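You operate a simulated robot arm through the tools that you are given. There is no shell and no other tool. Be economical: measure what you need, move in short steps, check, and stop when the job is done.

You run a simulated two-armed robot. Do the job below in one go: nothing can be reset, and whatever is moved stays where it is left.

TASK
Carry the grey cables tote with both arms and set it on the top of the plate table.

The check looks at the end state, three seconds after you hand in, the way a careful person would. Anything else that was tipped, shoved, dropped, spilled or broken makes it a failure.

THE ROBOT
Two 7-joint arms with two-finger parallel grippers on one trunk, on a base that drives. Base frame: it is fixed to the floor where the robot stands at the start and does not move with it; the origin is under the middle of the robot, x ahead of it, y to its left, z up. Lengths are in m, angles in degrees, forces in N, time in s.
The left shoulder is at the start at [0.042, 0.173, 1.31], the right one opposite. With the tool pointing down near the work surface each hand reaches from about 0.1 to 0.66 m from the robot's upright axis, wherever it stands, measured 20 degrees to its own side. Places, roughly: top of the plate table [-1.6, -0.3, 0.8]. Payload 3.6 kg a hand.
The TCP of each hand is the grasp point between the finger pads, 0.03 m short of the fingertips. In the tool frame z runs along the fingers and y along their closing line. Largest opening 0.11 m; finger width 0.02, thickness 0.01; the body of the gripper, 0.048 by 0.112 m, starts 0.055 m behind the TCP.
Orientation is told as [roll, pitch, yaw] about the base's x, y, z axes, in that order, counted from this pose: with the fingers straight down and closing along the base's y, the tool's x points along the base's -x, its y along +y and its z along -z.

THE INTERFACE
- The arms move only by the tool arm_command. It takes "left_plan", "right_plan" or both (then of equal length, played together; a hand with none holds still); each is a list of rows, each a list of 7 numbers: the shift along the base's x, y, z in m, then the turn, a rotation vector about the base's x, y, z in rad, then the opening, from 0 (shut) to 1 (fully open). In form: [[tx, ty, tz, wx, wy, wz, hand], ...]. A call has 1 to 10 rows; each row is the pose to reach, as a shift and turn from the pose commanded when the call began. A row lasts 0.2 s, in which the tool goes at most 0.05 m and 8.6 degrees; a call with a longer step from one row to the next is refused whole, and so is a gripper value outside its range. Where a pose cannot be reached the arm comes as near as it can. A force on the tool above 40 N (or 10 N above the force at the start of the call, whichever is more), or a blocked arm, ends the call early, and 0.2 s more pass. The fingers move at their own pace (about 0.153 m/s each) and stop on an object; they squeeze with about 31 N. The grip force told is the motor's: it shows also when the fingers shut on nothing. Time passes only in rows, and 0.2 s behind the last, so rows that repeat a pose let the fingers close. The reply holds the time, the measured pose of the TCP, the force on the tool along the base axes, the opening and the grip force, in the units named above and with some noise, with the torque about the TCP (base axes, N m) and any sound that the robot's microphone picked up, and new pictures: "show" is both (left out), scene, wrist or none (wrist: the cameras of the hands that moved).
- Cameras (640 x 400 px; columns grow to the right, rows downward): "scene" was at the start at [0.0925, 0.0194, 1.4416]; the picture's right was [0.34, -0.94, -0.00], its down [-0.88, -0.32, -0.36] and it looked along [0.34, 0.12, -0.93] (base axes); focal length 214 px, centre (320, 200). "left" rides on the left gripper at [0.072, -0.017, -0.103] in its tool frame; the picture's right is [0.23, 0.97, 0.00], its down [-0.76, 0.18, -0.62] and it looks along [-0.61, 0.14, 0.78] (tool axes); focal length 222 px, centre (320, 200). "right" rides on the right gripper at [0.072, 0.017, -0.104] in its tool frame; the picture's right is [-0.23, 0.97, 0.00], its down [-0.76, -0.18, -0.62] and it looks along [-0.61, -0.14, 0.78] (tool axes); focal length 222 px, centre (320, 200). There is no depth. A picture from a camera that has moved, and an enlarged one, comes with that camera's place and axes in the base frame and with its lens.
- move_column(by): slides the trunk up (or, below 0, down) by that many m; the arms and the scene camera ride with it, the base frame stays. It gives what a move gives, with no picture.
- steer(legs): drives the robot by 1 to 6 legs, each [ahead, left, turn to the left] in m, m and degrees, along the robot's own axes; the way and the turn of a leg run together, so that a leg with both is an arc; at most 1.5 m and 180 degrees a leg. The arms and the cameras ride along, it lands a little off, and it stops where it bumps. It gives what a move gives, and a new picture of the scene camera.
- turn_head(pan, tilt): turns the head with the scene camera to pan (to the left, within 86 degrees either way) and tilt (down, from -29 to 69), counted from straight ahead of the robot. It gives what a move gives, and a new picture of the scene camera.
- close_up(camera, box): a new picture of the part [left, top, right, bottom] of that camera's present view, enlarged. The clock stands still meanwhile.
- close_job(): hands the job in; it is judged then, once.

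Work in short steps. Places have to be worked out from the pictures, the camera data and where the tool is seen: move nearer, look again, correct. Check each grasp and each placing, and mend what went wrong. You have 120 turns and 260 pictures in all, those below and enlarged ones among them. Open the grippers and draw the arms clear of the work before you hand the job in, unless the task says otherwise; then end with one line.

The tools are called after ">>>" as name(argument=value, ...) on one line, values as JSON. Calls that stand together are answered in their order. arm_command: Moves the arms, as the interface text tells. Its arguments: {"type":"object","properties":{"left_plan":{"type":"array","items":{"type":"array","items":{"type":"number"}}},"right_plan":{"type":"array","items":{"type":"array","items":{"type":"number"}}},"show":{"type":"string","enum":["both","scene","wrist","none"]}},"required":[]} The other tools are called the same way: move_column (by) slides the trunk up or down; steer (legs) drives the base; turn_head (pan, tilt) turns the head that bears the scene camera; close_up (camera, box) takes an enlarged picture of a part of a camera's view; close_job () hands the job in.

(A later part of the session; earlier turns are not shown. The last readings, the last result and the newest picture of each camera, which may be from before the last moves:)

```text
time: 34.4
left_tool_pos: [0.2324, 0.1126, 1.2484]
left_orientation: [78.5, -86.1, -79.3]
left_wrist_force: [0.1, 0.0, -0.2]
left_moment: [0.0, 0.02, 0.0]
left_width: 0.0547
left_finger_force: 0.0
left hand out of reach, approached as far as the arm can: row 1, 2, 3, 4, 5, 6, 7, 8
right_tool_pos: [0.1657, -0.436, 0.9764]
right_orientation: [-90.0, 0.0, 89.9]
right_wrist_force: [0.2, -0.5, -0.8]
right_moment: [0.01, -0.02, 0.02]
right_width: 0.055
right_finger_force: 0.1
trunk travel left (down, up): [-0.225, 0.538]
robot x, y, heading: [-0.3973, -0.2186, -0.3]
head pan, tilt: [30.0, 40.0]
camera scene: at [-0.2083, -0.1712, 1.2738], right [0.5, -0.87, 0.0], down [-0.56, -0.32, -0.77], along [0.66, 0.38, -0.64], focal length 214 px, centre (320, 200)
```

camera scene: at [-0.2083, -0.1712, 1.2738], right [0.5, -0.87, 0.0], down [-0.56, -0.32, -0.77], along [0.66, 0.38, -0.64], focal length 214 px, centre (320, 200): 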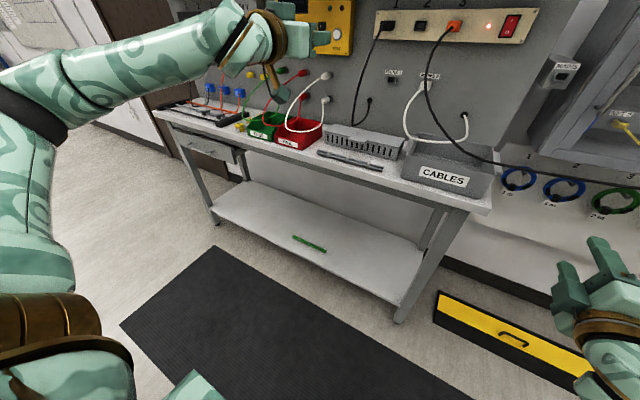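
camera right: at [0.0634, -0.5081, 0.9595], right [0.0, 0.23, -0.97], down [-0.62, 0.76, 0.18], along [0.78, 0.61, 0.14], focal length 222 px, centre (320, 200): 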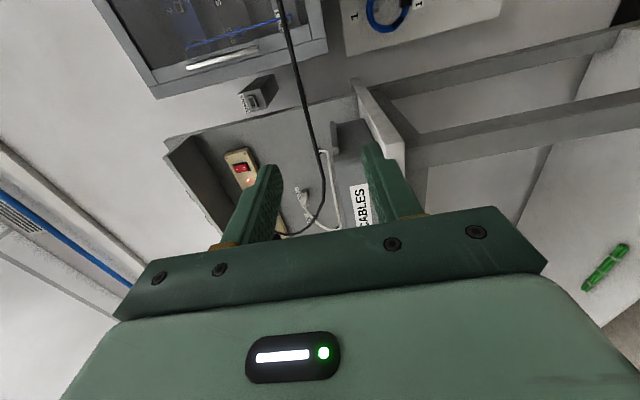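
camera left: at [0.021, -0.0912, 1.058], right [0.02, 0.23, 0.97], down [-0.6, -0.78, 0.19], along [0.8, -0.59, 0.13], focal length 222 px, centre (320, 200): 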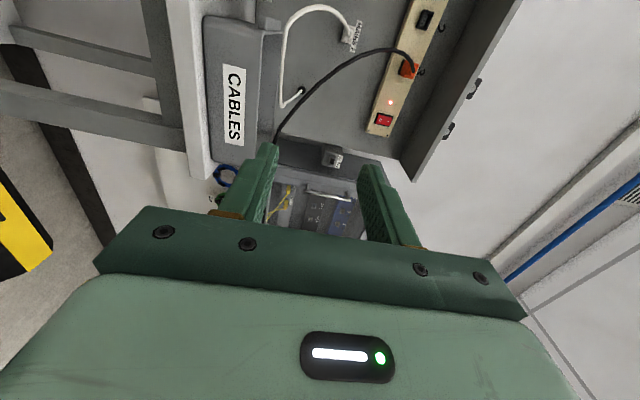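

With this elbow-up branch the left hand just needs a lower shoulder. I lower the trunk fully, roll the left back, and raise the right hand correspondingly.

>>> move_column(by=-0.22)

>>> arm_command(left_plan=[[-0.005, -0.02, 0, 0.15, 0, 0, 0.5], [-0.01, -0.04, 0, 0.3, 0, 0, 0.5], [-0.015, -0.06, 0, 0.45, 0, 0, 0.5], [-0.02, -0.08, 0, 0.6, 0, 0, 0.5], [-0.025, -0.1, 0, 0.75, 0, 0, 0.5], [-0.03, -0.12, -0.01, 0.9, 0, 0, 0.5], [-0.03, -0.14, -0.02, 1.05, 0, 0, 0.5], [-0.03, -0.16, -0.03, 1.2, 0, 0, 0.5], [-0.03, -0.18, -0.04, 1.35, 0, 0, 0.5], [-0.03, -0.2, -0.05, 1.5, 0, 0, 0.5]], right_plan=[[0, 0, 0.02, 0, 0, 0, 0.5], [0, 0, 0.04, 0, 0, 0, 0.5], [0, 0, 0.06, 0, 0, 0, 0.5], [0, 0, 0.08, 0, 0, 0, 0.5], [0, 0, 0.1, 0, 0, 0, 0.5], [0, 0, 0.12, 0, 0, 0, 0.5], [0, 0, 0.14, 0, 0, 0, 0.5], [0, 0, 0.16, 0, 0, 0, 0.5], [0, 0, 0.18, 0, 0, 0, 0.5], [0, 0, 0.2, 0, 0, 0, 0.5]], show="both")

```text
time: 36.7
left_tool_pos: [0.2333, 0.1135, 1.0345]
left_orientation: [84.4, -86.0, -84.5]
left_wrist_force: [-0.3, -0.2, 0.2]
left_moment: [-0.02, 0.0, 0.02]
left_width: 0.0551
left_finger_force: 0.0
right_tool_pos: [0.1861, -0.4362, 0.7089]
right_orientation: [-83.3, 0.2, 89.9]
right_wrist_force: [-0.4, 0.3, 1.1]
right_moment: [0.0, 0.04, -0.01]
right_width: 0.0551
right_finger_force: 0.0
trunk travel left (down, up): [-0.005, 0.758]
robot x, y, heading: [-0.4034, -0.2165, 0.1]
head pan, tilt: [30.0, 40.0]
```

```text
time: 38.9
left_tool_pos: [0.2969, -0.1889, 0.9612]
left_orientation: [84.3, -4.9, -87.2]
left_wrist_force: [0.8, -0.2, 0.3]
left_moment: [0.01, -0.01, 0.04]
left_width: 0.0548
left_finger_force: 0.1
left hand out of reach, approached as far as the arm can: row 3, 4, 5, 6, 7, 8, 9, 10
right_tool_pos: [0.2259, -0.433, 0.9215]
right_orientation: [-83.2, 0.0, 89.9]
right_wrist_force: [0.3, -0.5, 0.6]
right_moment: [0.06, 0.03, 0.0]
right_width: 0.0552
right_finger_force: 0.0
right hand out of reach, approached as far as the arm can: row 1, 2, 3, 4, 5, 6, 7, 8, 9, 10
trunk travel left (down, up): [-0.005, 0.758]
robot x, y, heading: [-0.3977, -0.2121, -0.0]
head pan, tilt: [30.0, 40.0]
camera scene: at [-0.0758, -0.1723, 1.0387], right [0.5, -0.87, 0.0], down [-0.56, -0.32, -0.77], along [0.66, 0.38, -0.64], focal length 214 px, centre (320, 200)
camera right: at [0.1218, -0.5047, 0.9161], right [-0.12, 0.23, -0.97], down [-0.6, 0.76, 0.25], along [0.79, 0.61, 0.05], focal length 222 px, centre (320, 200)
camera left: at [0.1884, -0.1216, 0.9481], right [0.08, 0.31, 0.95], down [-0.57, -0.77, 0.3], along [0.82, -0.56, 0.11], focal length 222 px, centre (320, 200)
```

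scene: 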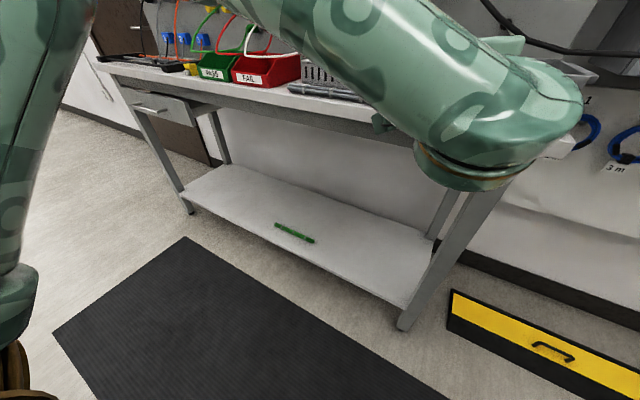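
right: 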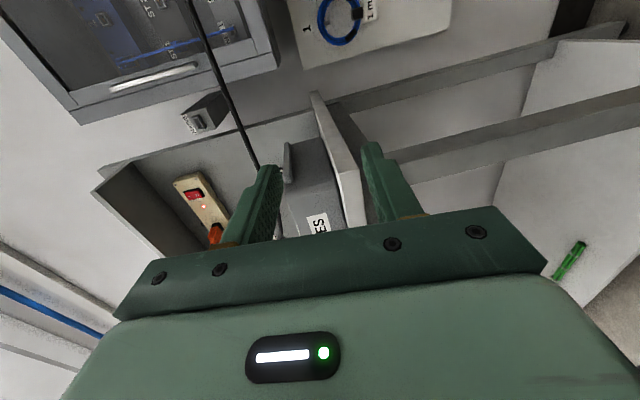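
left: 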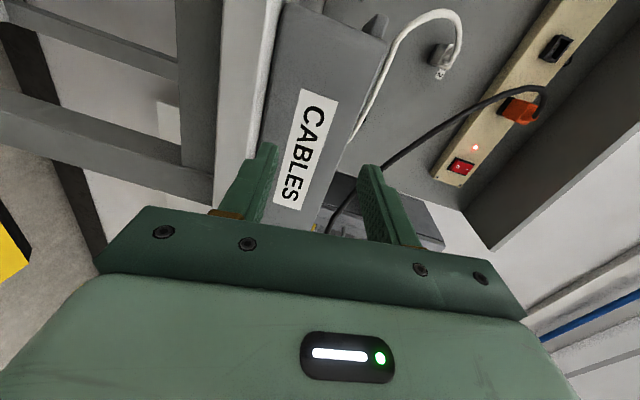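

Left hand is now at the right height. I test whether it can move out to the ledge line (y≈−0.09).

>>> arm_command(left_plan=[[-0.01, 0.03, 0, 0, 0, 0, 0.5], [-0.02, 0.06, 0, 0, 0, 0, 0.5], [-0.02, 0.09, 0, 0, 0, 0, 0.5], [-0.02, 0.1, 0.0, 0, 0, 0, 0.5]], right_plan=[[0, 0.02, 0.01, 0, 0, 0, 0.5], [0, 0.03, 0.02, 0, 0, 0, 0.5], [0, 0.04, 0.03, 0, 0, 0, 0.5], [0, 0.05, 0.04, 0, 0, 0, 0.5]], show="wrist")

```text
time: 39.9
left_tool_pos: [0.3237, -0.1356, 0.967]
left_orientation: [83.0, -5.6, -87.1]
left_wrist_force: [0.7, 0.1, -0.4]
left_moment: [-0.04, 0.01, -0.01]
left_width: 0.055
left_finger_force: 0.1
left hand out of reach, approached as far as the arm can: row 1, 2, 3, 4
right_tool_pos: [0.2256, -0.3832, 0.9604]
right_orientation: [-83.1, 0.1, 89.9]
right_wrist_force: [-0.3, 0.2, 0.1]
right_moment: [-0.01, 0.0, -0.01]
right_width: 0.055
right_finger_force: 0.1
trunk travel left (down, up): [-0.005, 0.758]
robot x, y, heading: [-0.3991, -0.2154, -0.4]
head pan, tilt: [30.0, 40.0]
camera right: at [0.1214, -0.4539, 0.956], right [-0.12, 0.23, -0.97], down [-0.6, 0.76, 0.25], along [0.79, 0.61, 0.05], focal length 222 px, centre (320, 200)
camera left: at [0.2156, -0.0683, 0.9554], right [0.1, 0.33, 0.94], down [-0.56, -0.76, 0.33], along [0.82, -0.56, 0.1], focal length 222 px, centre (320, 200)
```

right: 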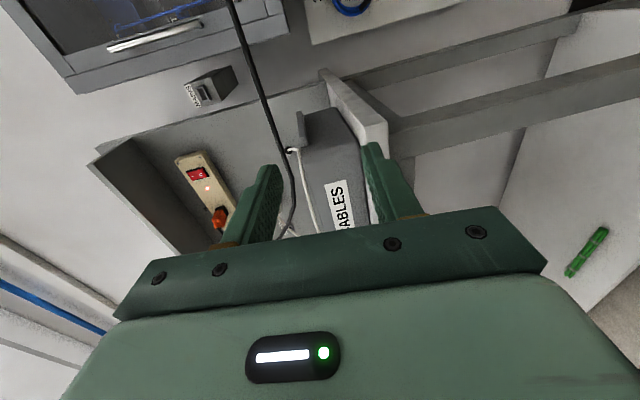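
left: 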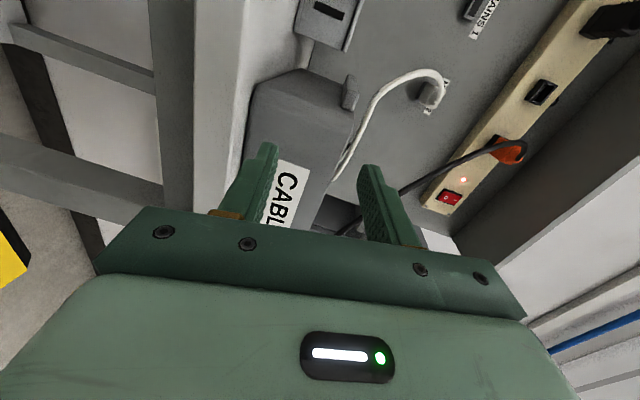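

The left hand's limit couples x and y, so I'll use the base for the final approach: back up 0.15 and shift left 0.045, then straighten both hands.

>>> steer(legs=[[-0.15, 0.045, 0]])

>>> arm_command(left_plan=[[0.01, 0, 0, 0.05, -0.06, 0, 0.5], [0.02, 0, 0, 0.1, -0.12, 0.0, 0.5], [0.02, 0, 0, 0.1, -0.12, -0.03, 0.5], [0.02, 0, 0, 0.1, -0.12, -0.03, 0.5]], right_plan=[[0.03, 0, 0, 0, -0.08, 0, 0.5], [0.06, 0, 0, 0, -0.16, 0, 0.5], [0.09, 0, 0, 0, -0.24, 0, 0.5], [0.12, 0, 0, 0, -0.24, 0, 0.5]], show="wrist")

```text
time: 41.2
left_tool_pos: [0.2488, -0.1036, 0.9694]
left_orientation: [83.2, -5.7, -85.3]
left_wrist_force: [1.0, -0.6, 0.4]
left_moment: [0.0, 0.0, 0.01]
left_width: 0.0551
left_finger_force: 0.0
right_tool_pos: [0.1593, -0.3536, 0.9619]
right_orientation: [-83.4, 0.0, 91.8]
right_wrist_force: [-0.5, -0.5, -0.5]
right_moment: [0.0, -0.02, -0.01]
right_width: 0.0552
right_finger_force: 0.1
trunk travel left (down, up): [-0.005, 0.758]
robot x, y, heading: [-0.4669, -0.2047, 1.8]
head pan, tilt: [30.0, 40.0]
stopped in leg 1: the robot was blocked; the commanded pose is now the measured one
camera scene: at [-0.1452, -0.1523, 1.0382], right [0.53, -0.85, 0.0], down [-0.55, -0.34, -0.76], along [0.65, 0.4, -0.64], focal length 214 px, centre (320, 200)
```

scene: 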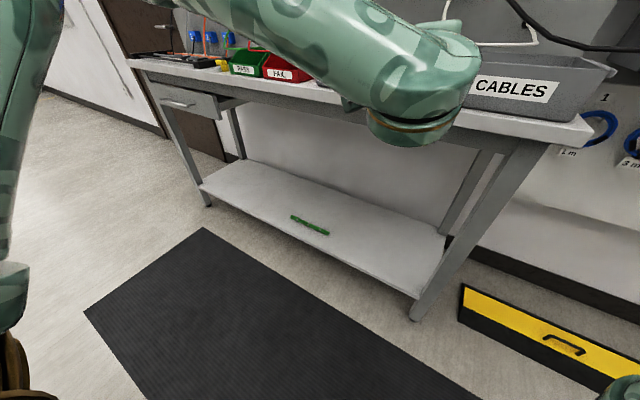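

```text
time: 42.2
left_tool_pos: [0.2991, -0.129, 0.992]
left_orientation: [89.0, -0.4, -87.1]
left_wrist_force: [0.2, 0.0, 0.7]
left_moment: [0.0, 0.0, -0.02]
left_width: 0.0549
left_finger_force: 0.1
left hand out of reach, approached as far as the arm can: row 1, 2, 3, 4
right_tool_pos: [0.2784, -0.3545, 0.9623]
right_orientation: [-97.2, 0.5, 91.7]
right_wrist_force: [-0.1, -1.2, -0.2]
right_moment: [-0.02, 0.0, 0.01]
right_width: 0.0549
right_finger_force: 0.1
trunk travel left (down, up): [-0.005, 0.758]
robot x, y, heading: [-0.4679, -0.2026, 1.9]
head pan, tilt: [30.0, 40.0]
camera right: at [0.1817, -0.4296, 0.9321], right [0.11, 0.22, -0.97], down [-0.66, 0.74, 0.09], along [0.74, 0.63, 0.23], focal length 222 px, centre (320, 200)
camera left: at [0.1915, -0.0624, 0.9755], right [0.0, 0.23, 0.97], down [-0.58, -0.79, 0.19], along [0.82, -0.56, 0.13], focal length 222 px, centre (320, 200)
```

right: 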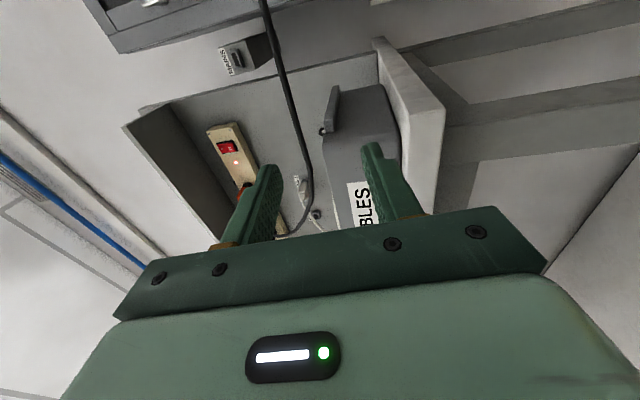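
left: 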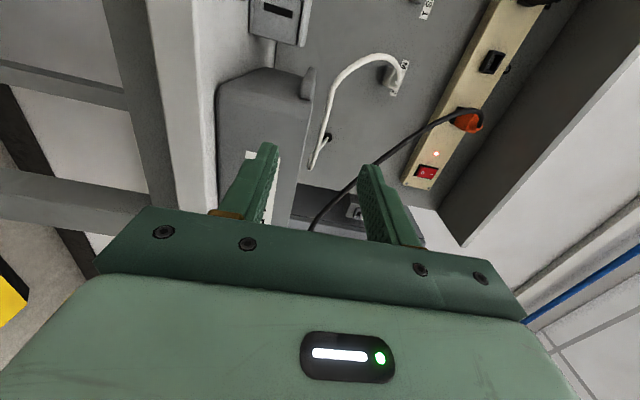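

The base was blocked while backing; I look to both sides to find out what was touched.

>>> turn_head(pan=86, tilt=40)

>>> turn_head(pan=-86, tilt=40)

```text
time: 43.4
left_tool_pos: [0.2986, -0.1285, 0.9934]
left_orientation: [89.0, -0.4, -86.8]
left_wrist_force: [1.1, 0.4, -1.1]
left_moment: [-0.03, 0.03, -0.03]
left_width: 0.0551
left_finger_force: 0.1
right_tool_pos: [0.2781, -0.3534, 0.9622]
right_orientation: [-97.0, 0.4, 91.7]
right_wrist_force: [0.7, 0.2, 0.2]
right_moment: [0.0, 0.0, 0.01]
right_width: 0.0551
right_finger_force: 0.0
trunk travel left (down, up): [-0.005, 0.758]
robot x, y, heading: [-0.4654, -0.2019, 2.0]
head pan, tilt: [85.9, 40.0]
camera scene: at [-0.2154, -0.1123, 1.0389], right [1.0, -0.04, 0.0], down [-0.03, -0.64, -0.77], along [0.03, 0.77, -0.64], focal length 214 px, centre (320, 200)
```

scene: 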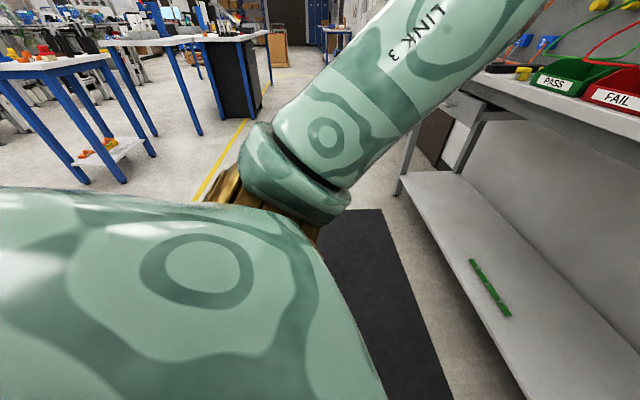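

```text
time: 46.0
left_tool_pos: [0.299, -0.1284, 0.9917]
left_orientation: [89.0, -0.4, -86.9]
left_wrist_force: [-1.3, 0.7, 0.5]
left_moment: [0.02, -0.01, 0.0]
left_width: 0.0551
left_finger_force: 0.0
right_tool_pos: [0.2798, -0.3537, 0.9608]
right_orientation: [-97.1, 0.3, 91.6]
right_wrist_force: [1.2, -0.6, -0.5]
right_moment: [0.01, 0.0, -0.02]
right_width: 0.0551
right_finger_force: 0.1
trunk travel left (down, up): [-0.005, 0.758]
robot x, y, heading: [-0.4622, -0.2076, 1.8]
head pan, tilt: [-85.9, 40.0]
camera scene: at [-0.2101, -0.2818, 1.0388], right [-0.99, -0.1, 0.0], down [-0.07, 0.64, -0.77], along [0.08, -0.76, -0.64], focal length 214 px, centre (320, 200)
```

scene: 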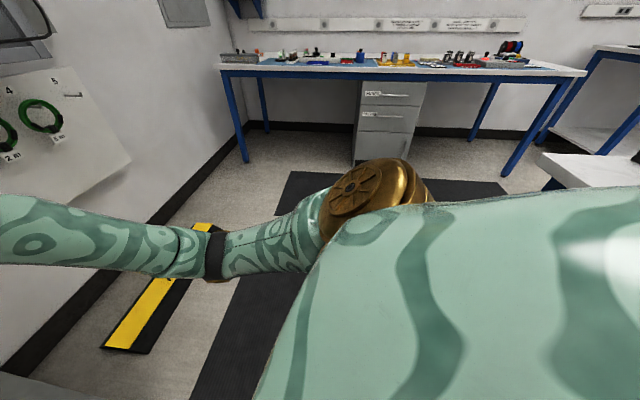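

A table stands right behind the robot (solid, only touched). I step slightly forward, shift left and square up.

>>> steer(legs=[[0.02, 0.055, -1.9]])

>>> turn_head(pan=-20, tilt=20)

>>> close_up(camera="left", box=[160, 40, 480, 240])

>>> close_up(camera="right", box=[160, 40, 480, 240])

```text
time: 47.0
left_tool_pos: [0.3196, -0.0983, 0.992]
left_orientation: [89.0, -0.4, -88.8]
left_wrist_force: [0.9, -0.1, -0.4]
left_moment: [0.0, 0.0, 0.01]
left_width: 0.055
left_finger_force: 0.1
right_tool_pos: [0.2921, -0.3225, 0.9626]
right_orientation: [-97.2, 0.4, 89.9]
right_wrist_force: [0.4, 0.4, -0.5]
right_moment: [0.03, 0.0, -0.03]
right_width: 0.0548
right_finger_force: 0.2
trunk travel left (down, up): [-0.005, 0.758]
robot x, y, heading: [-0.45, -0.1492, 0.1]
head pan, tilt: [-85.9, 40.0]
camera scene: at [-0.1931, -0.2347, 1.0388], right [-1.0, -0.07, 0.0], down [-0.05, 0.64, -0.77], along [0.05, -0.76, -0.64], focal length 214 px, centre (320, 200)
```

scene: 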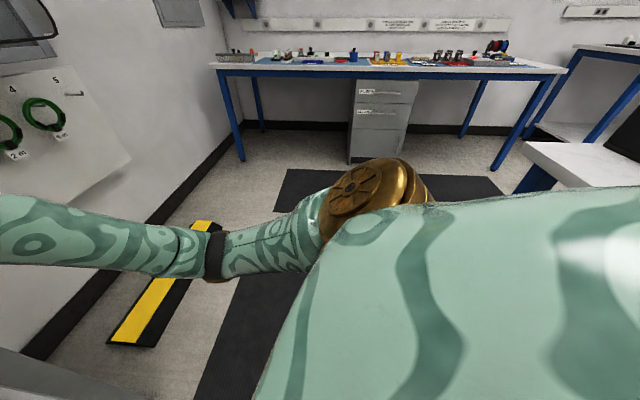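

```text
time: 48.4
left_tool_pos: [0.3195, -0.0981, 0.9923]
left_orientation: [89.0, -0.4, -88.8]
left_wrist_force: [0.4, 0.2, 0.5]
left_moment: [0.0, -0.03, 0.06]
left_width: 0.055
left_finger_force: 0.0
right_tool_pos: [0.2925, -0.3227, 0.963]
right_orientation: [-97.3, 0.4, 89.9]
right_wrist_force: [-0.4, -0.4, -0.3]
right_moment: [0.01, 0.02, 0.0]
right_width: 0.0551
right_finger_force: 0.0
trunk travel left (down, up): [-0.005, 0.758]
robot x, y, heading: [-0.4458, -0.1516, 0.1]
head pan, tilt: [-20.0, 20.0]
camera scene: at [-0.1119, -0.1822, 1.0702], right [-0.34, -0.94, 0.0], down [-0.32, 0.12, -0.94], along [0.88, -0.32, -0.34], focal length 214 px, centre (320, 200)
```

scene: 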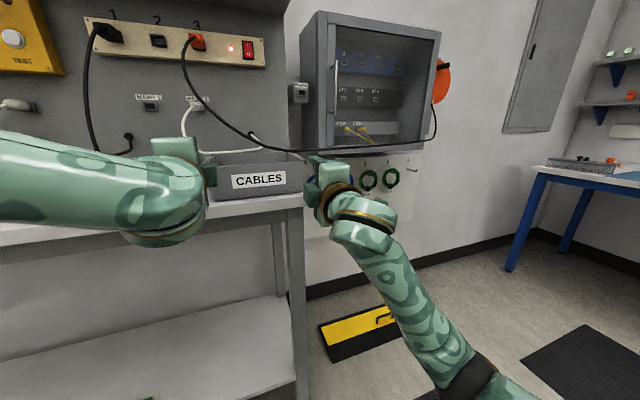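

```text
2.00 times, centred on (320, 140) of left
camera zoom: at [0.2147, -0.0282, 0.9756], right [0.01, 0.23, 0.97], down [-0.6, -0.77, 0.19], along [0.8, -0.59, 0.13], focal length 444 px, centre (320, 320)
```

zoom: 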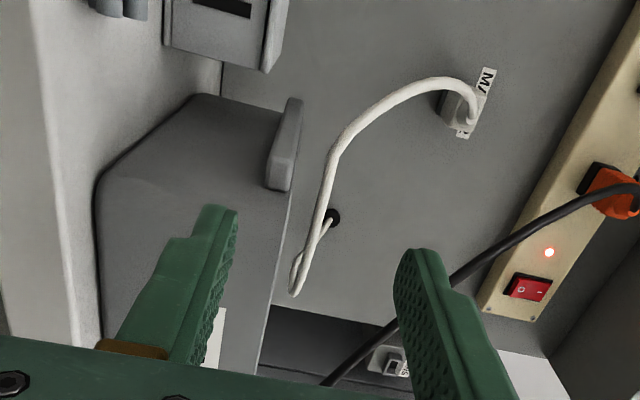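

```text
2.00 times, centred on (320, 140) of right
camera zoom: at [0.1929, -0.3948, 0.9325], right [0.12, 0.22, -0.97], down [-0.64, 0.76, 0.09], along [0.76, 0.61, 0.23], focal length 444 px, centre (320, 320)
```

zoom: 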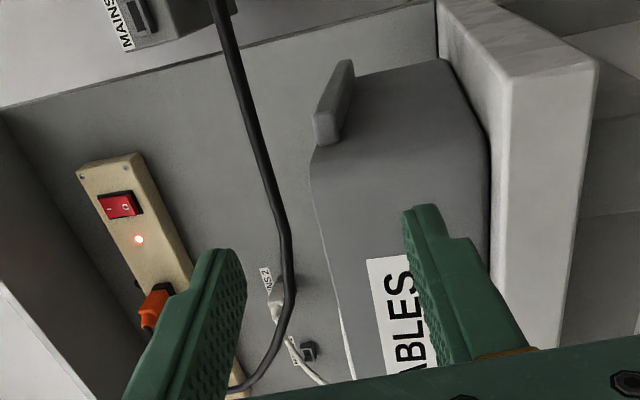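

From these rotated close views: ledges span x 0.42–0.55, z 0.966–0.979; left outer y −0.096, right outer y −0.341; black cable bottom ≈1.00. I align heights and laterals, and narrow the openings to ~0.036.

>>> arm_command(left_plan=[[0, 0, -0.008, 0, 0, 0, 0.34], [0, 0, -0.016, 0, 0, 0, 0.34], [0, 0, -0.023, 0, 0, 0, 0.34], [0, 0, -0.023, 0, 0, 0, 0.34]], right_plan=[[0.01, -0.005, 0, 0, 0.03, 0, 0.34], [0.02, -0.01, 0, 0, 0.06, 0, 0.34], [0.027, -0.015, 0.002, 0, 0.06, 0, 0.34], [0.027, -0.015, 0.002, 0, 0.06, 0, 0.34]], show="wrist")

```text
time: 49.4
left_tool_pos: [0.3239, -0.1019, 0.9708]
left_orientation: [88.7, -0.3, -88.5]
left_wrist_force: [0.8, 0.1, -0.8]
left_moment: [-0.02, 0.01, 0.03]
left_width: 0.0373
left_finger_force: 0.1
left hand out of reach, approached as far as the arm can: row 2, 3, 4
right_tool_pos: [0.3194, -0.3371, 0.9636]
right_orientation: [-93.7, 0.4, 89.8]
right_wrist_force: [-0.7, -0.1, 0.3]
right_moment: [-0.02, 0.0, -0.01]
right_width: 0.0372
right_finger_force: 0.0
trunk travel left (down, up): [-0.005, 0.758]
robot x, y, heading: [-0.4489, -0.1512, -0.1]
head pan, tilt: [-20.0, 20.0]
camera right: at [0.2184, -0.4099, 0.9406], right [0.06, 0.22, -0.97], down [-0.63, 0.76, 0.13], along [0.77, 0.61, 0.19], focal length 222 px, centre (320, 200)
camera left: at [0.2182, -0.0321, 0.9557], right [0.02, 0.23, 0.97], down [-0.6, -0.78, 0.2], along [0.8, -0.59, 0.13], focal length 222 px, centre (320, 200)
```

right: 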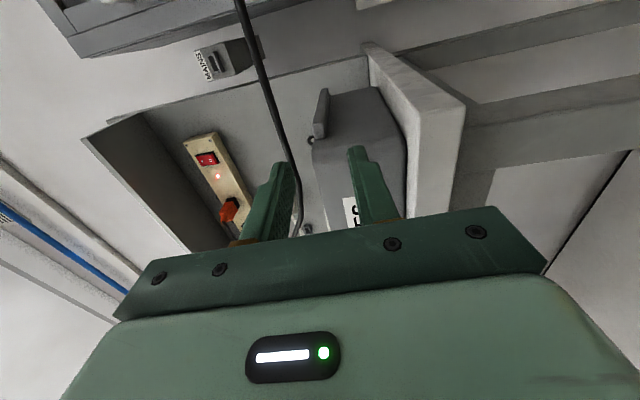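
left: 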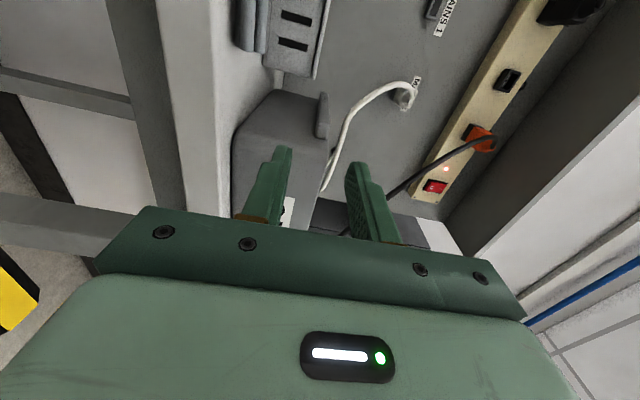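

Both hands aligned with the ledges. Drive forward 0.065 m so fingertips just pass the front of the ledges, then check.

>>> steer(legs=[[0.065, 0.003, 0]])

>>> close_up(camera="left", box=[200, 60, 440, 210])

>>> close_up(camera="right", box=[200, 60, 440, 210])

```text
time: 50.4
left_tool_pos: [0.3892, -0.1002, 0.9719]
left_orientation: [88.7, -0.4, -88.5]
left_wrist_force: [0.2, 0.0, -1.5]
left_moment: [-0.01, -0.04, 0.02]
left_width: 0.0375
left_finger_force: 0.1
right_tool_pos: [0.3859, -0.3353, 0.9643]
right_orientation: [-93.8, 0.4, 89.9]
right_wrist_force: [0.3, -0.3, 0.0]
right_moment: [-0.02, -0.05, 0.0]
right_width: 0.0374
right_finger_force: 0.1
trunk travel left (down, up): [-0.005, 0.758]
robot x, y, heading: [-0.382, -0.1499, 0.0]
head pan, tilt: [-20.0, 20.0]
camera scene: at [-0.0456, -0.1793, 1.07], right [-0.34, -0.94, 0.0], down [-0.32, 0.12, -0.94], along [0.88, -0.32, -0.34], focal length 214 px, centre (320, 200)
```

scene: 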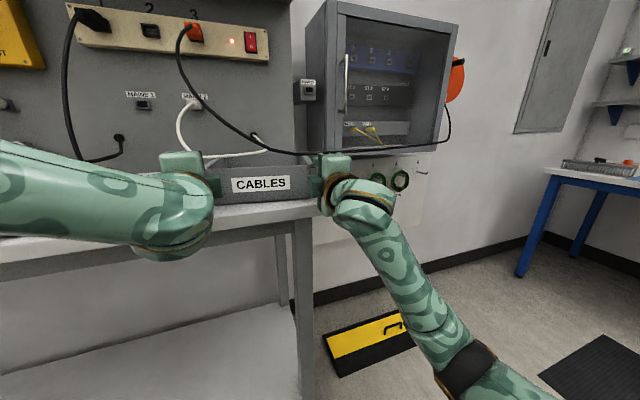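

```text
2.67 times, centred on (320, 135) of left
camera zoom: at [0.2838, -0.0291, 0.9557], right [0.02, 0.23, 0.97], down [-0.6, -0.78, 0.2], along [0.8, -0.59, 0.13], focal length 592 px, centre (320, 373)
```

zoom: 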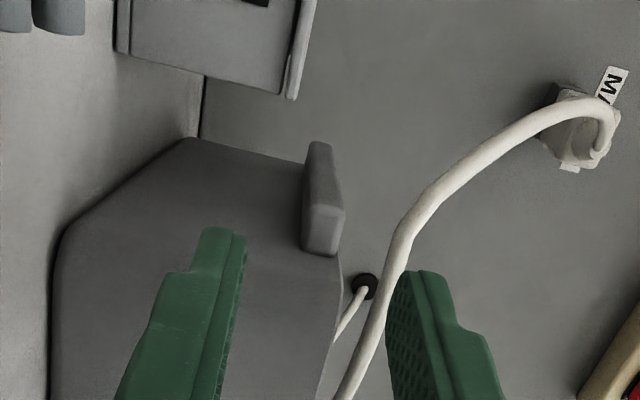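

```text
2.67 times, centred on (320, 135) of right
camera zoom: at [0.284, -0.407, 0.9406], right [0.06, 0.22, -0.97], down [-0.63, 0.76, 0.13], along [0.77, 0.61, 0.19], focal length 592 px, centre (320, 373)
```

zoom: 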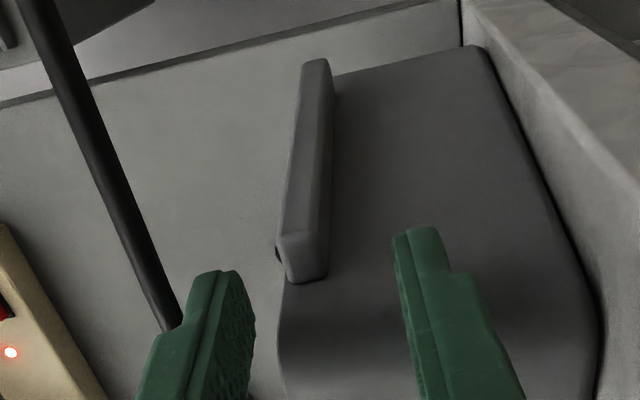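

Ledges lie between the fingers on both sides; the white loop bottoms at ≈(0.46,−0.12,0.997), so I'll only go 0.03 m deeper, with narrower opening and the right hand raised 5 mm.

>>> arm_command(left_plan=[[0, 0, 0, 0, 0, 0, 0.28], [0, 0, 0.0, 0, 0, 0, 0.28]], right_plan=[[0, -0.001, 0.003, 0, 0, 0, 0.28], [0, -0.002, 0.005, 0, 0, 0, 0.28]], show="none")

>>> steer(legs=[[0.03, 0.0, 0]])

>>> close_up(camera="left", box=[200, 60, 440, 210])

>>> close_up(camera="right", box=[200, 60, 440, 210])

```text
time: 51.0
left_tool_pos: [0.3882, -0.0995, 0.9716]
left_orientation: [88.7, -0.4, -88.5]
left_wrist_force: [0.2, -0.4, -0.1]
left_moment: [-0.02, -0.01, -0.01]
left_width: 0.0307
left_finger_force: 0.1
right_tool_pos: [0.3841, -0.338, 0.9697]
right_orientation: [-93.8, 0.5, 89.9]
right_wrist_force: [-0.4, 0.1, 0.7]
right_moment: [0.02, -0.01, 0.01]
right_width: 0.0307
right_finger_force: 0.0
trunk travel left (down, up): [-0.005, 0.758]
robot x, y, heading: [-0.3817, -0.1458, 0.1]
head pan, tilt: [-20.0, 20.0]
```

```text
time: 51.8
left_tool_pos: [0.4184, -0.0978, 0.9728]
left_orientation: [88.6, -0.5, -88.5]
left_wrist_force: [0.7, -0.2, -1.9]
left_moment: [-0.02, -0.02, 0.01]
left_width: 0.031
left_finger_force: 0.1
right_tool_pos: [0.4143, -0.3369, 0.9704]
right_orientation: [-93.8, 0.4, 90.1]
right_wrist_force: [0.5, -0.9, -0.8]
right_moment: [0.0, -0.01, 0.0]
right_width: 0.0306
right_finger_force: 0.0
trunk travel left (down, up): [-0.005, 0.758]
robot x, y, heading: [-0.3533, -0.1474, 0.0]
head pan, tilt: [-20.0, 20.0]
camera scene: at [-0.0163, -0.1792, 1.0703], right [-0.34, -0.94, 0.0], down [-0.32, 0.12, -0.94], along [0.88, -0.32, -0.34], focal length 214 px, centre (320, 200)
```

scene: 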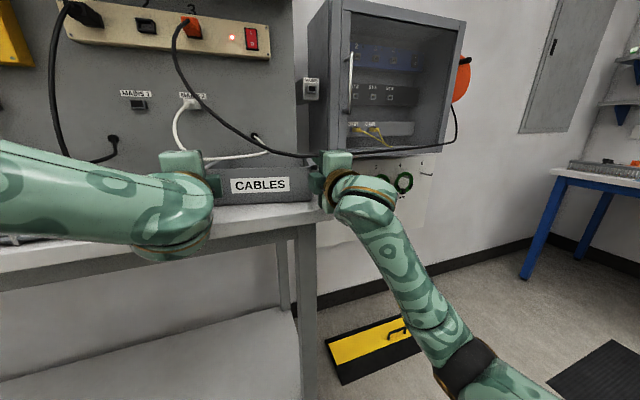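

```text
2.67 times, centred on (320, 135) of left
camera zoom: at [0.3123, -0.029, 0.9569], right [0.02, 0.23, 0.97], down [-0.6, -0.78, 0.2], along [0.8, -0.59, 0.13], focal length 592 px, centre (320, 373)
```

zoom: 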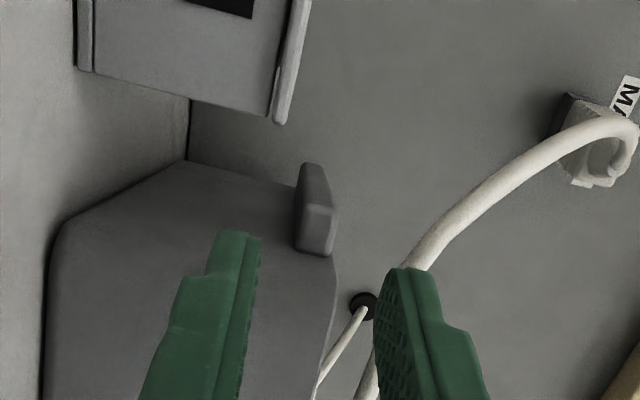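

```text
2.67 times, centred on (320, 135) of right
camera zoom: at [0.3126, -0.4089, 0.9468], right [0.06, 0.22, -0.97], down [-0.63, 0.76, 0.13], along [0.77, 0.61, 0.19], focal length 592 px, centre (320, 373)
```

zoom: 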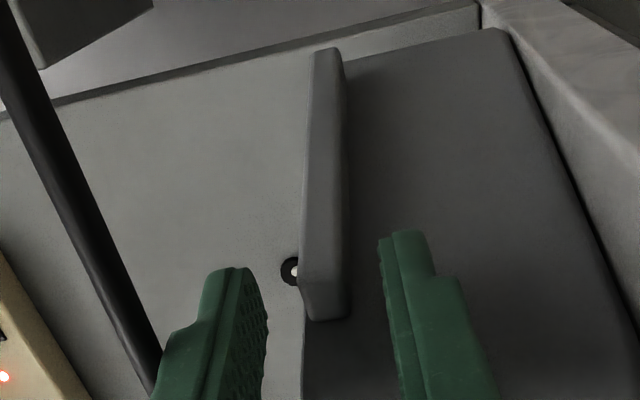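

The left ledge appears not to have come closer: the tote may have been nudged. I check with a scene close-up.

>>> close_up(camera="scene", box=[140, 120, 380, 270])

>>> close_up(camera="left", box=[160, 60, 320, 240])

```text
2.67 times, centred on (260, 195) of scene
camera zoom: at [-0.0163, -0.1792, 1.0703], right [-0.34, -0.94, 0.0], down [-0.32, 0.12, -0.94], along [0.88, -0.32, -0.34], focal length 572 px, centre (480, 213)
```

zoom: 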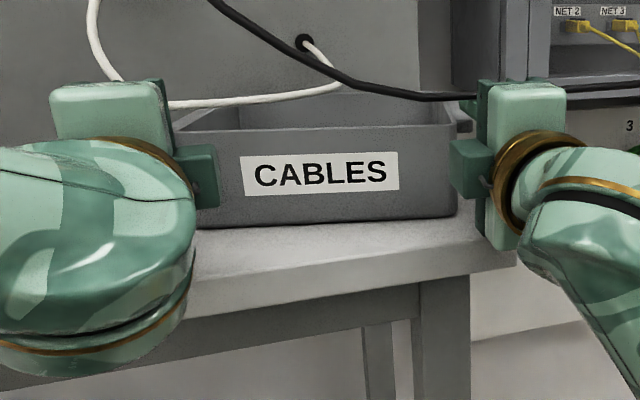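

```text
2.22 times, centred on (240, 150) of left
camera zoom: at [0.3123, -0.029, 0.9569], right [0.02, 0.23, 0.97], down [-0.6, -0.78, 0.2], along [0.8, -0.59, 0.13], focal length 494 px, centre (498, 311)
```

zoom: 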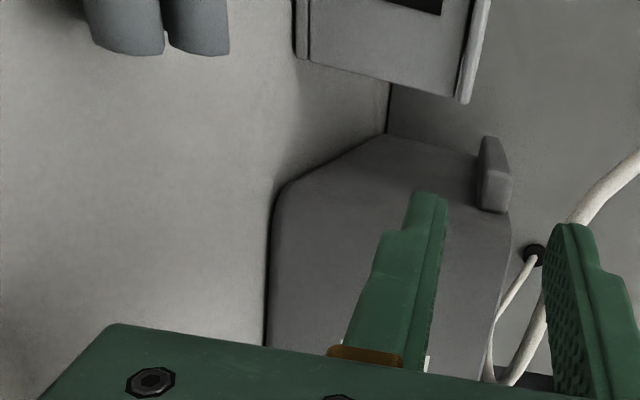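

A cube housing on the inner side of each gripper pushed the tote back ~3 cm. I back off and roll both hands 180° so the housings face outward.

>>> steer(legs=[[-0.09, 0.0, 0]])

>>> arm_command(left_plan=[[0, 0, 0, -0.15, 0, 0, 0.28], [0, 0, 0, -0.3, 0, 0, 0.28], [0, 0, 0, -0.45, 0, 0, 0.28], [0, 0, 0, -0.6, 0, 0, 0.28], [0, 0, 0, -0.75, 0, 0, 0.28], [0, 0, 0, -0.9, 0, 0, 0.28], [0, 0, 0, -1.05, 0, 0, 0.28], [0, 0, 0, -1.2, 0, 0, 0.28], [0, 0, 0, -1.35, 0, 0, 0.28], [0, 0, 0, -1.5, 0, 0, 0.28]], right_plan=[[0, 0, 0, 0.15, 0, 0, 0.28], [0, 0, 0, 0.3, 0, 0, 0.28], [0, 0, 0, 0.45, 0, 0, 0.28], [0, 0, 0, 0.6, 0, 0, 0.28], [0, 0, 0, 0.75, 0, 0, 0.28], [0, 0, 0, 0.9, 0, 0, 0.28], [0, 0, 0, 1.05, 0, 0, 0.28], [0, 0, 0, 1.2, 0, 0, 0.28], [0, 0, 0, 1.35, 0, 0, 0.28], [0, 0, 0, 1.5, 0, 0, 0.28]], show="scene")

```text
time: 52.9
left_tool_pos: [0.3365, -0.0988, 0.9686]
left_orientation: [88.4, -0.4, -88.7]
left_wrist_force: [0.3, 0.3, -0.9]
left_moment: [0.03, 0.01, -0.02]
left_width: 0.0308
left_finger_force: 0.1
right_tool_pos: [0.3312, -0.3371, 0.9645]
right_orientation: [-93.1, 0.4, 89.6]
right_wrist_force: [0.6, -1.2, -0.6]
right_moment: [-0.01, -0.02, 0.06]
right_width: 0.0308
right_finger_force: 0.0
trunk travel left (down, up): [-0.005, 0.758]
robot x, y, heading: [-0.4455, -0.1502, -0.1]
head pan, tilt: [-20.0, 20.0]
camera scene: at [-0.0892, -0.1785, 1.0655], right [-0.34, -0.94, 0.01], down [-0.34, 0.12, -0.93], along [0.88, -0.32, -0.36], focal length 214 px, centre (320, 200)
```

scene: 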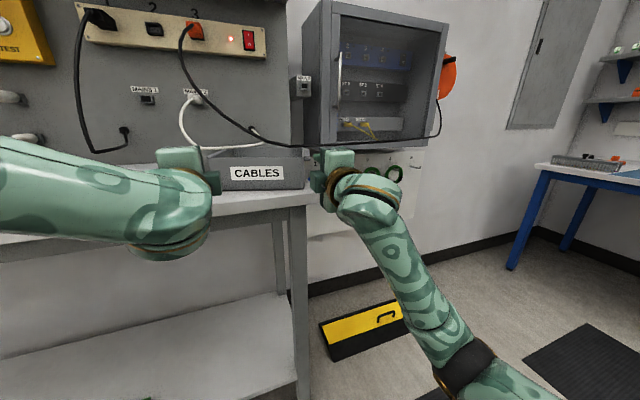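

```text
time: 55.1
left_tool_pos: [0.3232, -0.1, 0.9829]
left_orientation: [61.1, -86.1, -61.4]
left_wrist_force: [-0.8, 0.2, -1.2]
left_moment: [-0.01, 0.0, 0.01]
left_width: 0.0307
left_finger_force: 0.0
left hand out of reach, approached as far as the arm can: row 1, 9, 10
right_tool_pos: [0.3161, -0.3367, 0.9758]
right_orientation: [-89.7, -85.6, 85.3]
right_wrist_force: [0.1, -0.5, -0.7]
right_moment: [0.01, -0.01, -0.02]
right_width: 0.0308
right_finger_force: 0.0
trunk travel left (down, up): [-0.005, 0.758]
robot x, y, heading: [-0.4448, -0.1483, -0.2]
head pan, tilt: [-20.0, 20.0]
camera scene: at [-0.1063, -0.1784, 1.0702], right [-0.34, -0.94, 0.0], down [-0.32, 0.12, -0.94], along [0.88, -0.32, -0.34], focal length 214 px, centre (320, 200)
```

scene: 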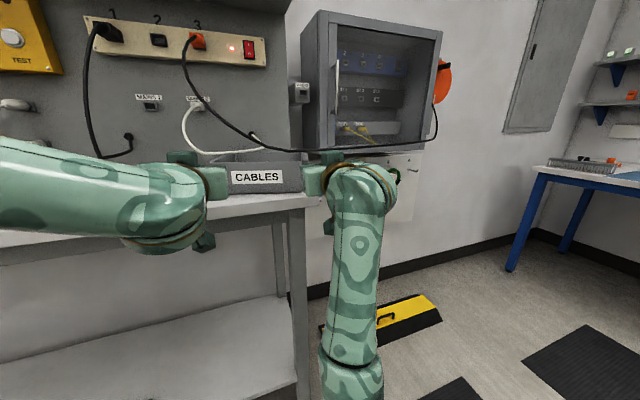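

Half way; continue the roll.

>>> arm_command(left_plan=[[0, 0, 0, -0.15, 0, 0, 0.28], [0, 0, 0, -0.3, 0, 0, 0.28], [0, 0, 0, -0.45, 0, 0, 0.28], [0, 0, 0, -0.6, 0, 0, 0.28], [0, 0, 0, -0.75, 0, 0, 0.28], [0, 0, 0, -0.9, 0, 0, 0.28], [0, 0, 0, -1.05, 0, 0, 0.28], [0, 0, 0, -1.2, 0, 0, 0.28], [0, 0, 0, -1.35, 0, 0, 0.28], [0, 0, 0, -1.5, 0, 0, 0.28]], right_plan=[[0, 0, 0, 0.15, 0, 0, 0.28], [0, 0, 0, 0.3, 0, 0, 0.28], [0, 0, 0, 0.45, 0, 0, 0.28], [0, 0, 0, 0.6, 0, 0, 0.28], [0, 0, 0, 0.75, 0, 0, 0.28], [0, 0, 0, 0.9, 0, 0, 0.28], [0, 0, 0, 1.05, 0, 0, 0.28], [0, 0, 0, 1.2, 0, 0, 0.28], [0, 0, 0, 1.35, 0, 0, 0.28], [0, 0, 0, 1.5, 0, 0, 0.28]], show="both")

```text
time: 57.3
left_tool_pos: [0.3328, -0.0993, 0.9969]
left_orientation: [-89.3, -7.5, 89.1]
left_wrist_force: [-1.2, -0.3, 0.3]
left_moment: [0.01, 0.03, -0.01]
left_width: 0.0309
left_finger_force: 0.0
left hand out of reach, approached as far as the arm can: row 2, 3, 4, 5, 6, 7, 8, 9, 10
right_tool_pos: [0.3153, -0.3384, 0.9758]
right_orientation: [85.6, -8.5, -89.6]
right_wrist_force: [-0.5, -0.5, -0.2]
right_moment: [-0.01, 0.0, 0.04]
right_width: 0.0309
right_finger_force: 0.0
trunk travel left (down, up): [-0.005, 0.758]
robot x, y, heading: [-0.4406, -0.1439, -0.2]
head pan, tilt: [-20.0, 20.0]
camera scene: at [-0.1064, -0.1782, 1.0702], right [-0.34, -0.94, 0.0], down [-0.32, 0.12, -0.94], along [0.88, -0.32, -0.34], focal length 214 px, centre (320, 200)
camera right: at [0.215, -0.2624, 0.9893], right [0.07, -0.08, 0.99], down [-0.63, -0.78, -0.02], along [0.77, -0.63, -0.11], focal length 222 px, centre (320, 200)
camera left: at [0.228, -0.1719, 1.0039], right [-0.01, -0.1, -1.0], down [-0.61, 0.79, -0.07], along [0.79, 0.61, -0.07], focal length 222 px, centre (320, 200)
```

scene: 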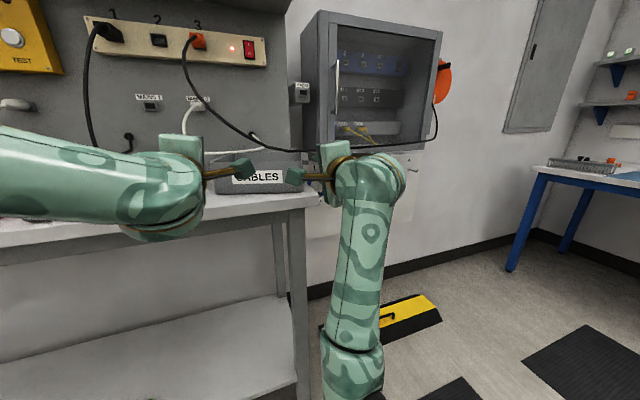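
right: 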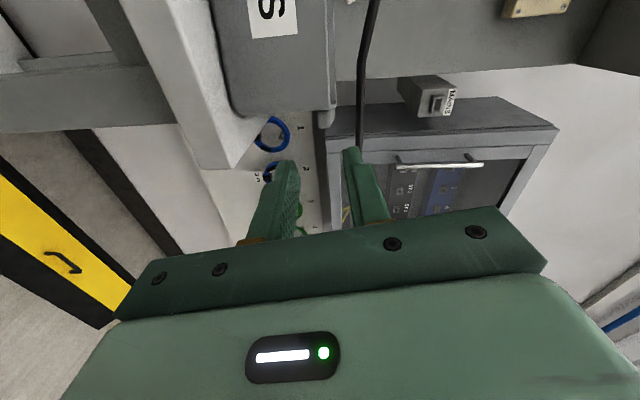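
left: 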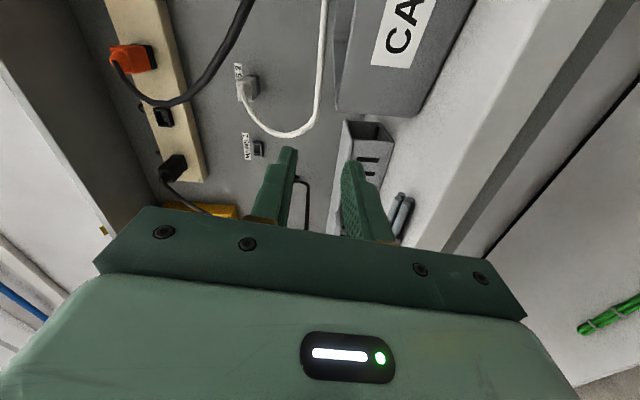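

Housings now face outward. I finish the roll, level the right hand, and lower the left to ledge height.

>>> arm_command(left_plan=[[0, 0, -0.008, -0.07, 0, 0, 0.28], [0, 0, -0.016, -0.13, 0, 0, 0.28], [0, 0, -0.025, -0.13, 0, 0, 0.28], [0, 0, -0.025, -0.13, 0, 0, 0.28]], right_plan=[[0.005, 0, 0, 0.07, -0.06, 0, 0.28], [0.01, 0, -0.002, 0.14, -0.11, 0, 0.28], [0.015, 0, -0.004, 0.14, -0.11, 0, 0.28], [0.018, 0, -0.004, 0.14, -0.11, 0, 0.28]], show="none")

>>> close_up(camera="scene", box=[140, 100, 380, 250])

>>> close_up(camera="left", box=[200, 0, 520, 200])

>>> close_up(camera="right", box=[160, 0, 480, 200])

```text
time: 58.3
left_tool_pos: [0.3452, -0.1086, 0.9806]
left_orientation: [-90.1, -0.3, 88.9]
left_wrist_force: [-0.2, 0.0, -0.2]
left_moment: [0.0, 0.02, -0.01]
left_width: 0.0309
left_finger_force: 0.1
left hand out of reach, approached as far as the arm can: row 1, 2, 3, 4
right_tool_pos: [0.3347, -0.3367, 0.9714]
right_orientation: [92.0, -0.5, -90.2]
right_wrist_force: [-0.4, -0.1, -0.6]
right_moment: [-0.01, 0.0, 0.0]
right_width: 0.0308
right_finger_force: 0.1
trunk travel left (down, up): [-0.005, 0.758]
robot x, y, heading: [-0.4397, -0.1481, -0.5]
head pan, tilt: [-20.0, 20.0]
```

```text
2.67 times, centred on (260, 175) of scene
camera zoom: at [-0.1063, -0.1782, 1.0702], right [-0.34, -0.94, 0.0], down [-0.32, 0.12, -0.94], along [0.88, -0.32, -0.34], focal length 572 px, centre (480, 267)
```

zoom: 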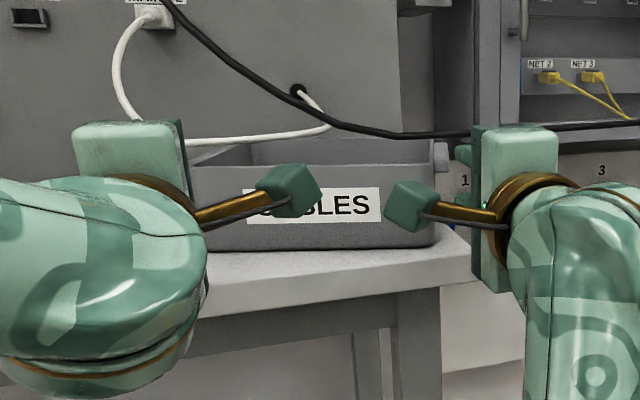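

```text
2.00 times, centred on (360, 100) of left
camera zoom: at [0.2397, -0.1797, 0.996], right [0.0, -0.22, -0.97], down [-0.61, 0.77, -0.18], along [0.79, 0.59, -0.14], focal length 444 px, centre (240, 400)
```

zoom: 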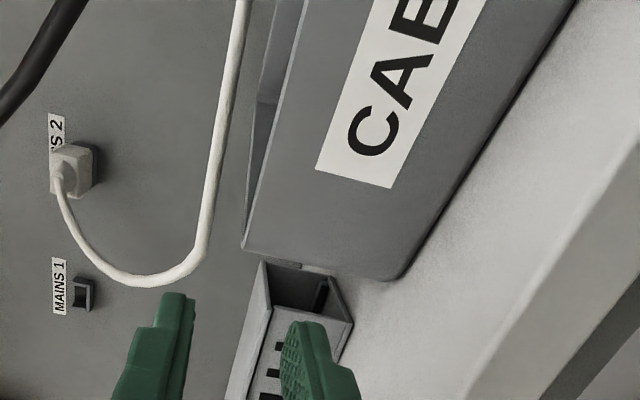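

```text
2.00 times, centred on (320, 100) of right
camera zoom: at [0.2318, -0.2639, 0.9843], right [-0.03, -0.22, 0.98], down [-0.62, -0.76, -0.19], along [0.78, -0.61, -0.11], focal length 444 px, centre (320, 400)
```

zoom: 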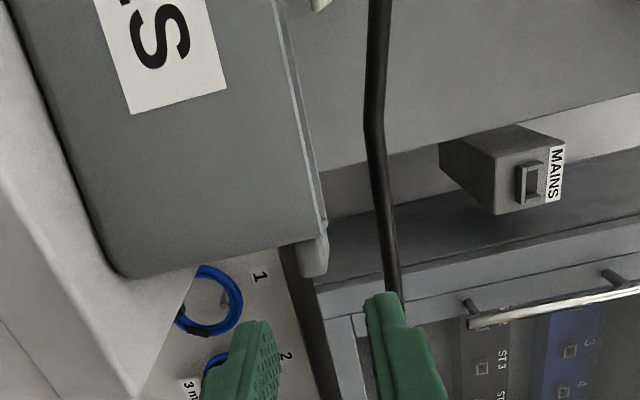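

The tote got yawed about −9° (front-left at x≈0.445, front-right at ≈0.41). I'll use the free right arm to grip the right ledge first and pull/yaw the tote back; advance partway with a small opening.

>>> arm_command(right_plan=[[0.02, -0.003, -0.001, 0, 0, 0, 0.22], [0.045, -0.006, -0.001, 0, 0, 0, 0.22], [0.065, -0.006, -0.001, 0, 0, 0, 0.22], [0.08, -0.006, -0.001, 0, 0, 0, 0.22]], show="none")

>>> close_up(camera="right", box=[200, 40, 440, 190])

>>> close_up(camera="scene", box=[220, 110, 380, 210])

```text
time: 59.3
left_tool_pos: [0.3438, -0.11, 0.9806]
left_orientation: [-90.1, -0.4, 88.9]
left_wrist_force: [0.7, -0.1, 0.2]
left_moment: [0.0, 0.01, -0.02]
left_width: 0.0308
left_finger_force: 0.0
right_tool_pos: [0.4151, -0.344, 0.9715]
right_orientation: [92.0, -0.5, -90.2]
right_wrist_force: [0.4, 0.4, -0.3]
right_moment: [0.01, -0.04, 0.04]
right_width: 0.024
right_finger_force: 0.1
trunk travel left (down, up): [-0.005, 0.758]
robot x, y, heading: [-0.441, -0.1427, 0.0]
head pan, tilt: [-20.0, 20.0]
```

```text
2.67 times, centred on (320, 115) of right
camera zoom: at [0.3121, -0.2701, 0.9832], right [-0.03, -0.22, 0.98], down [-0.62, -0.76, -0.19], along [0.78, -0.61, -0.11], focal length 592 px, centre (320, 427)
```

zoom: 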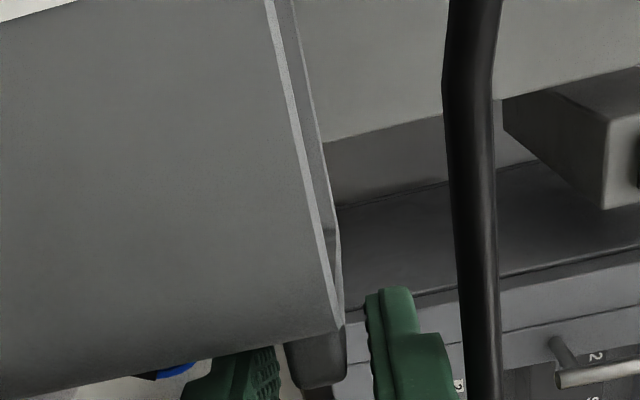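

```text
4.00 times, centred on (300, 160) of scene
camera zoom: at [-0.1062, -0.1783, 1.0701], right [-0.34, -0.94, 0.0], down [-0.32, 0.12, -0.94], along [0.88, -0.32, -0.34], focal length 858 px, centre (400, 360)
```

zoom: 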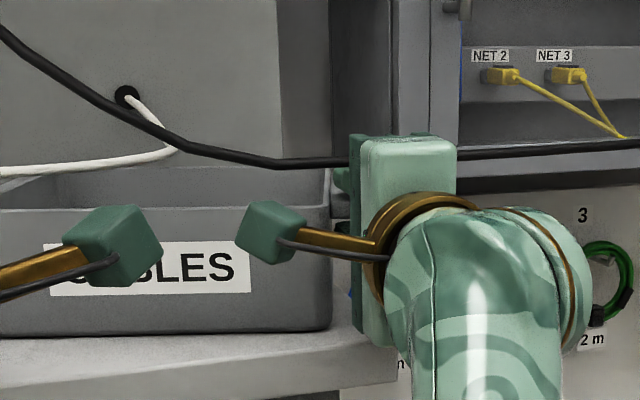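

Clearance under the black cable is slim (~2 mm), so I lower the right hand 2 mm before advancing 0.02 m, then close.

>>> arm_command(right_plan=[[0.0, 0, -0.002, 0, 0, 0, 0.22], [0.01, 0, -0.002, 0, 0, 0, 0.22], [0.02, 0, -0.002, 0, 0, 0, 0.22], [0.02, 0, -0.002, 0, 0, 0, 0.0], [0.02, 0, -0.002, 0, 0, 0, 0.0]], show="none")

>>> close_up(camera="right", box=[200, 40, 440, 190])

```text
time: 60.5
left_tool_pos: [0.3417, -0.1093, 0.9821]
left_orientation: [-90.3, -0.2, 88.8]
left_wrist_force: [0.5, 0.5, -0.2]
left_moment: [-0.01, 0.0, 0.03]
left_width: 0.0309
left_finger_force: 0.0
right_tool_pos: [0.432, -0.3446, 0.9735]
right_orientation: [92.4, -0.5, -90.2]
right_wrist_force: [1.3, 0.2, 16.3]
right_moment: [0.24, 0.76, -0.04]
right_width: 0.0117
right_finger_force: 31.8
trunk travel left (down, up): [-0.005, 0.758]
robot x, y, heading: [-0.4434, -0.1444, -0.0]
head pan, tilt: [-20.0, 20.0]
```

```text
2.67 times, centred on (320, 115) of right
camera zoom: at [0.3295, -0.2696, 0.9848], right [-0.04, -0.22, 0.97], down [-0.62, -0.76, -0.2], along [0.79, -0.61, -0.1], focal length 592 px, centre (320, 427)
```

zoom: 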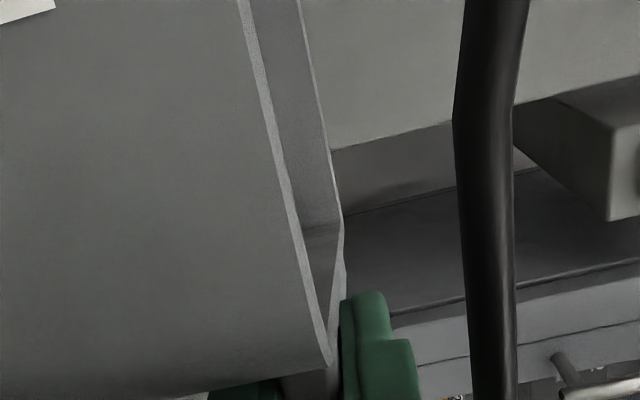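

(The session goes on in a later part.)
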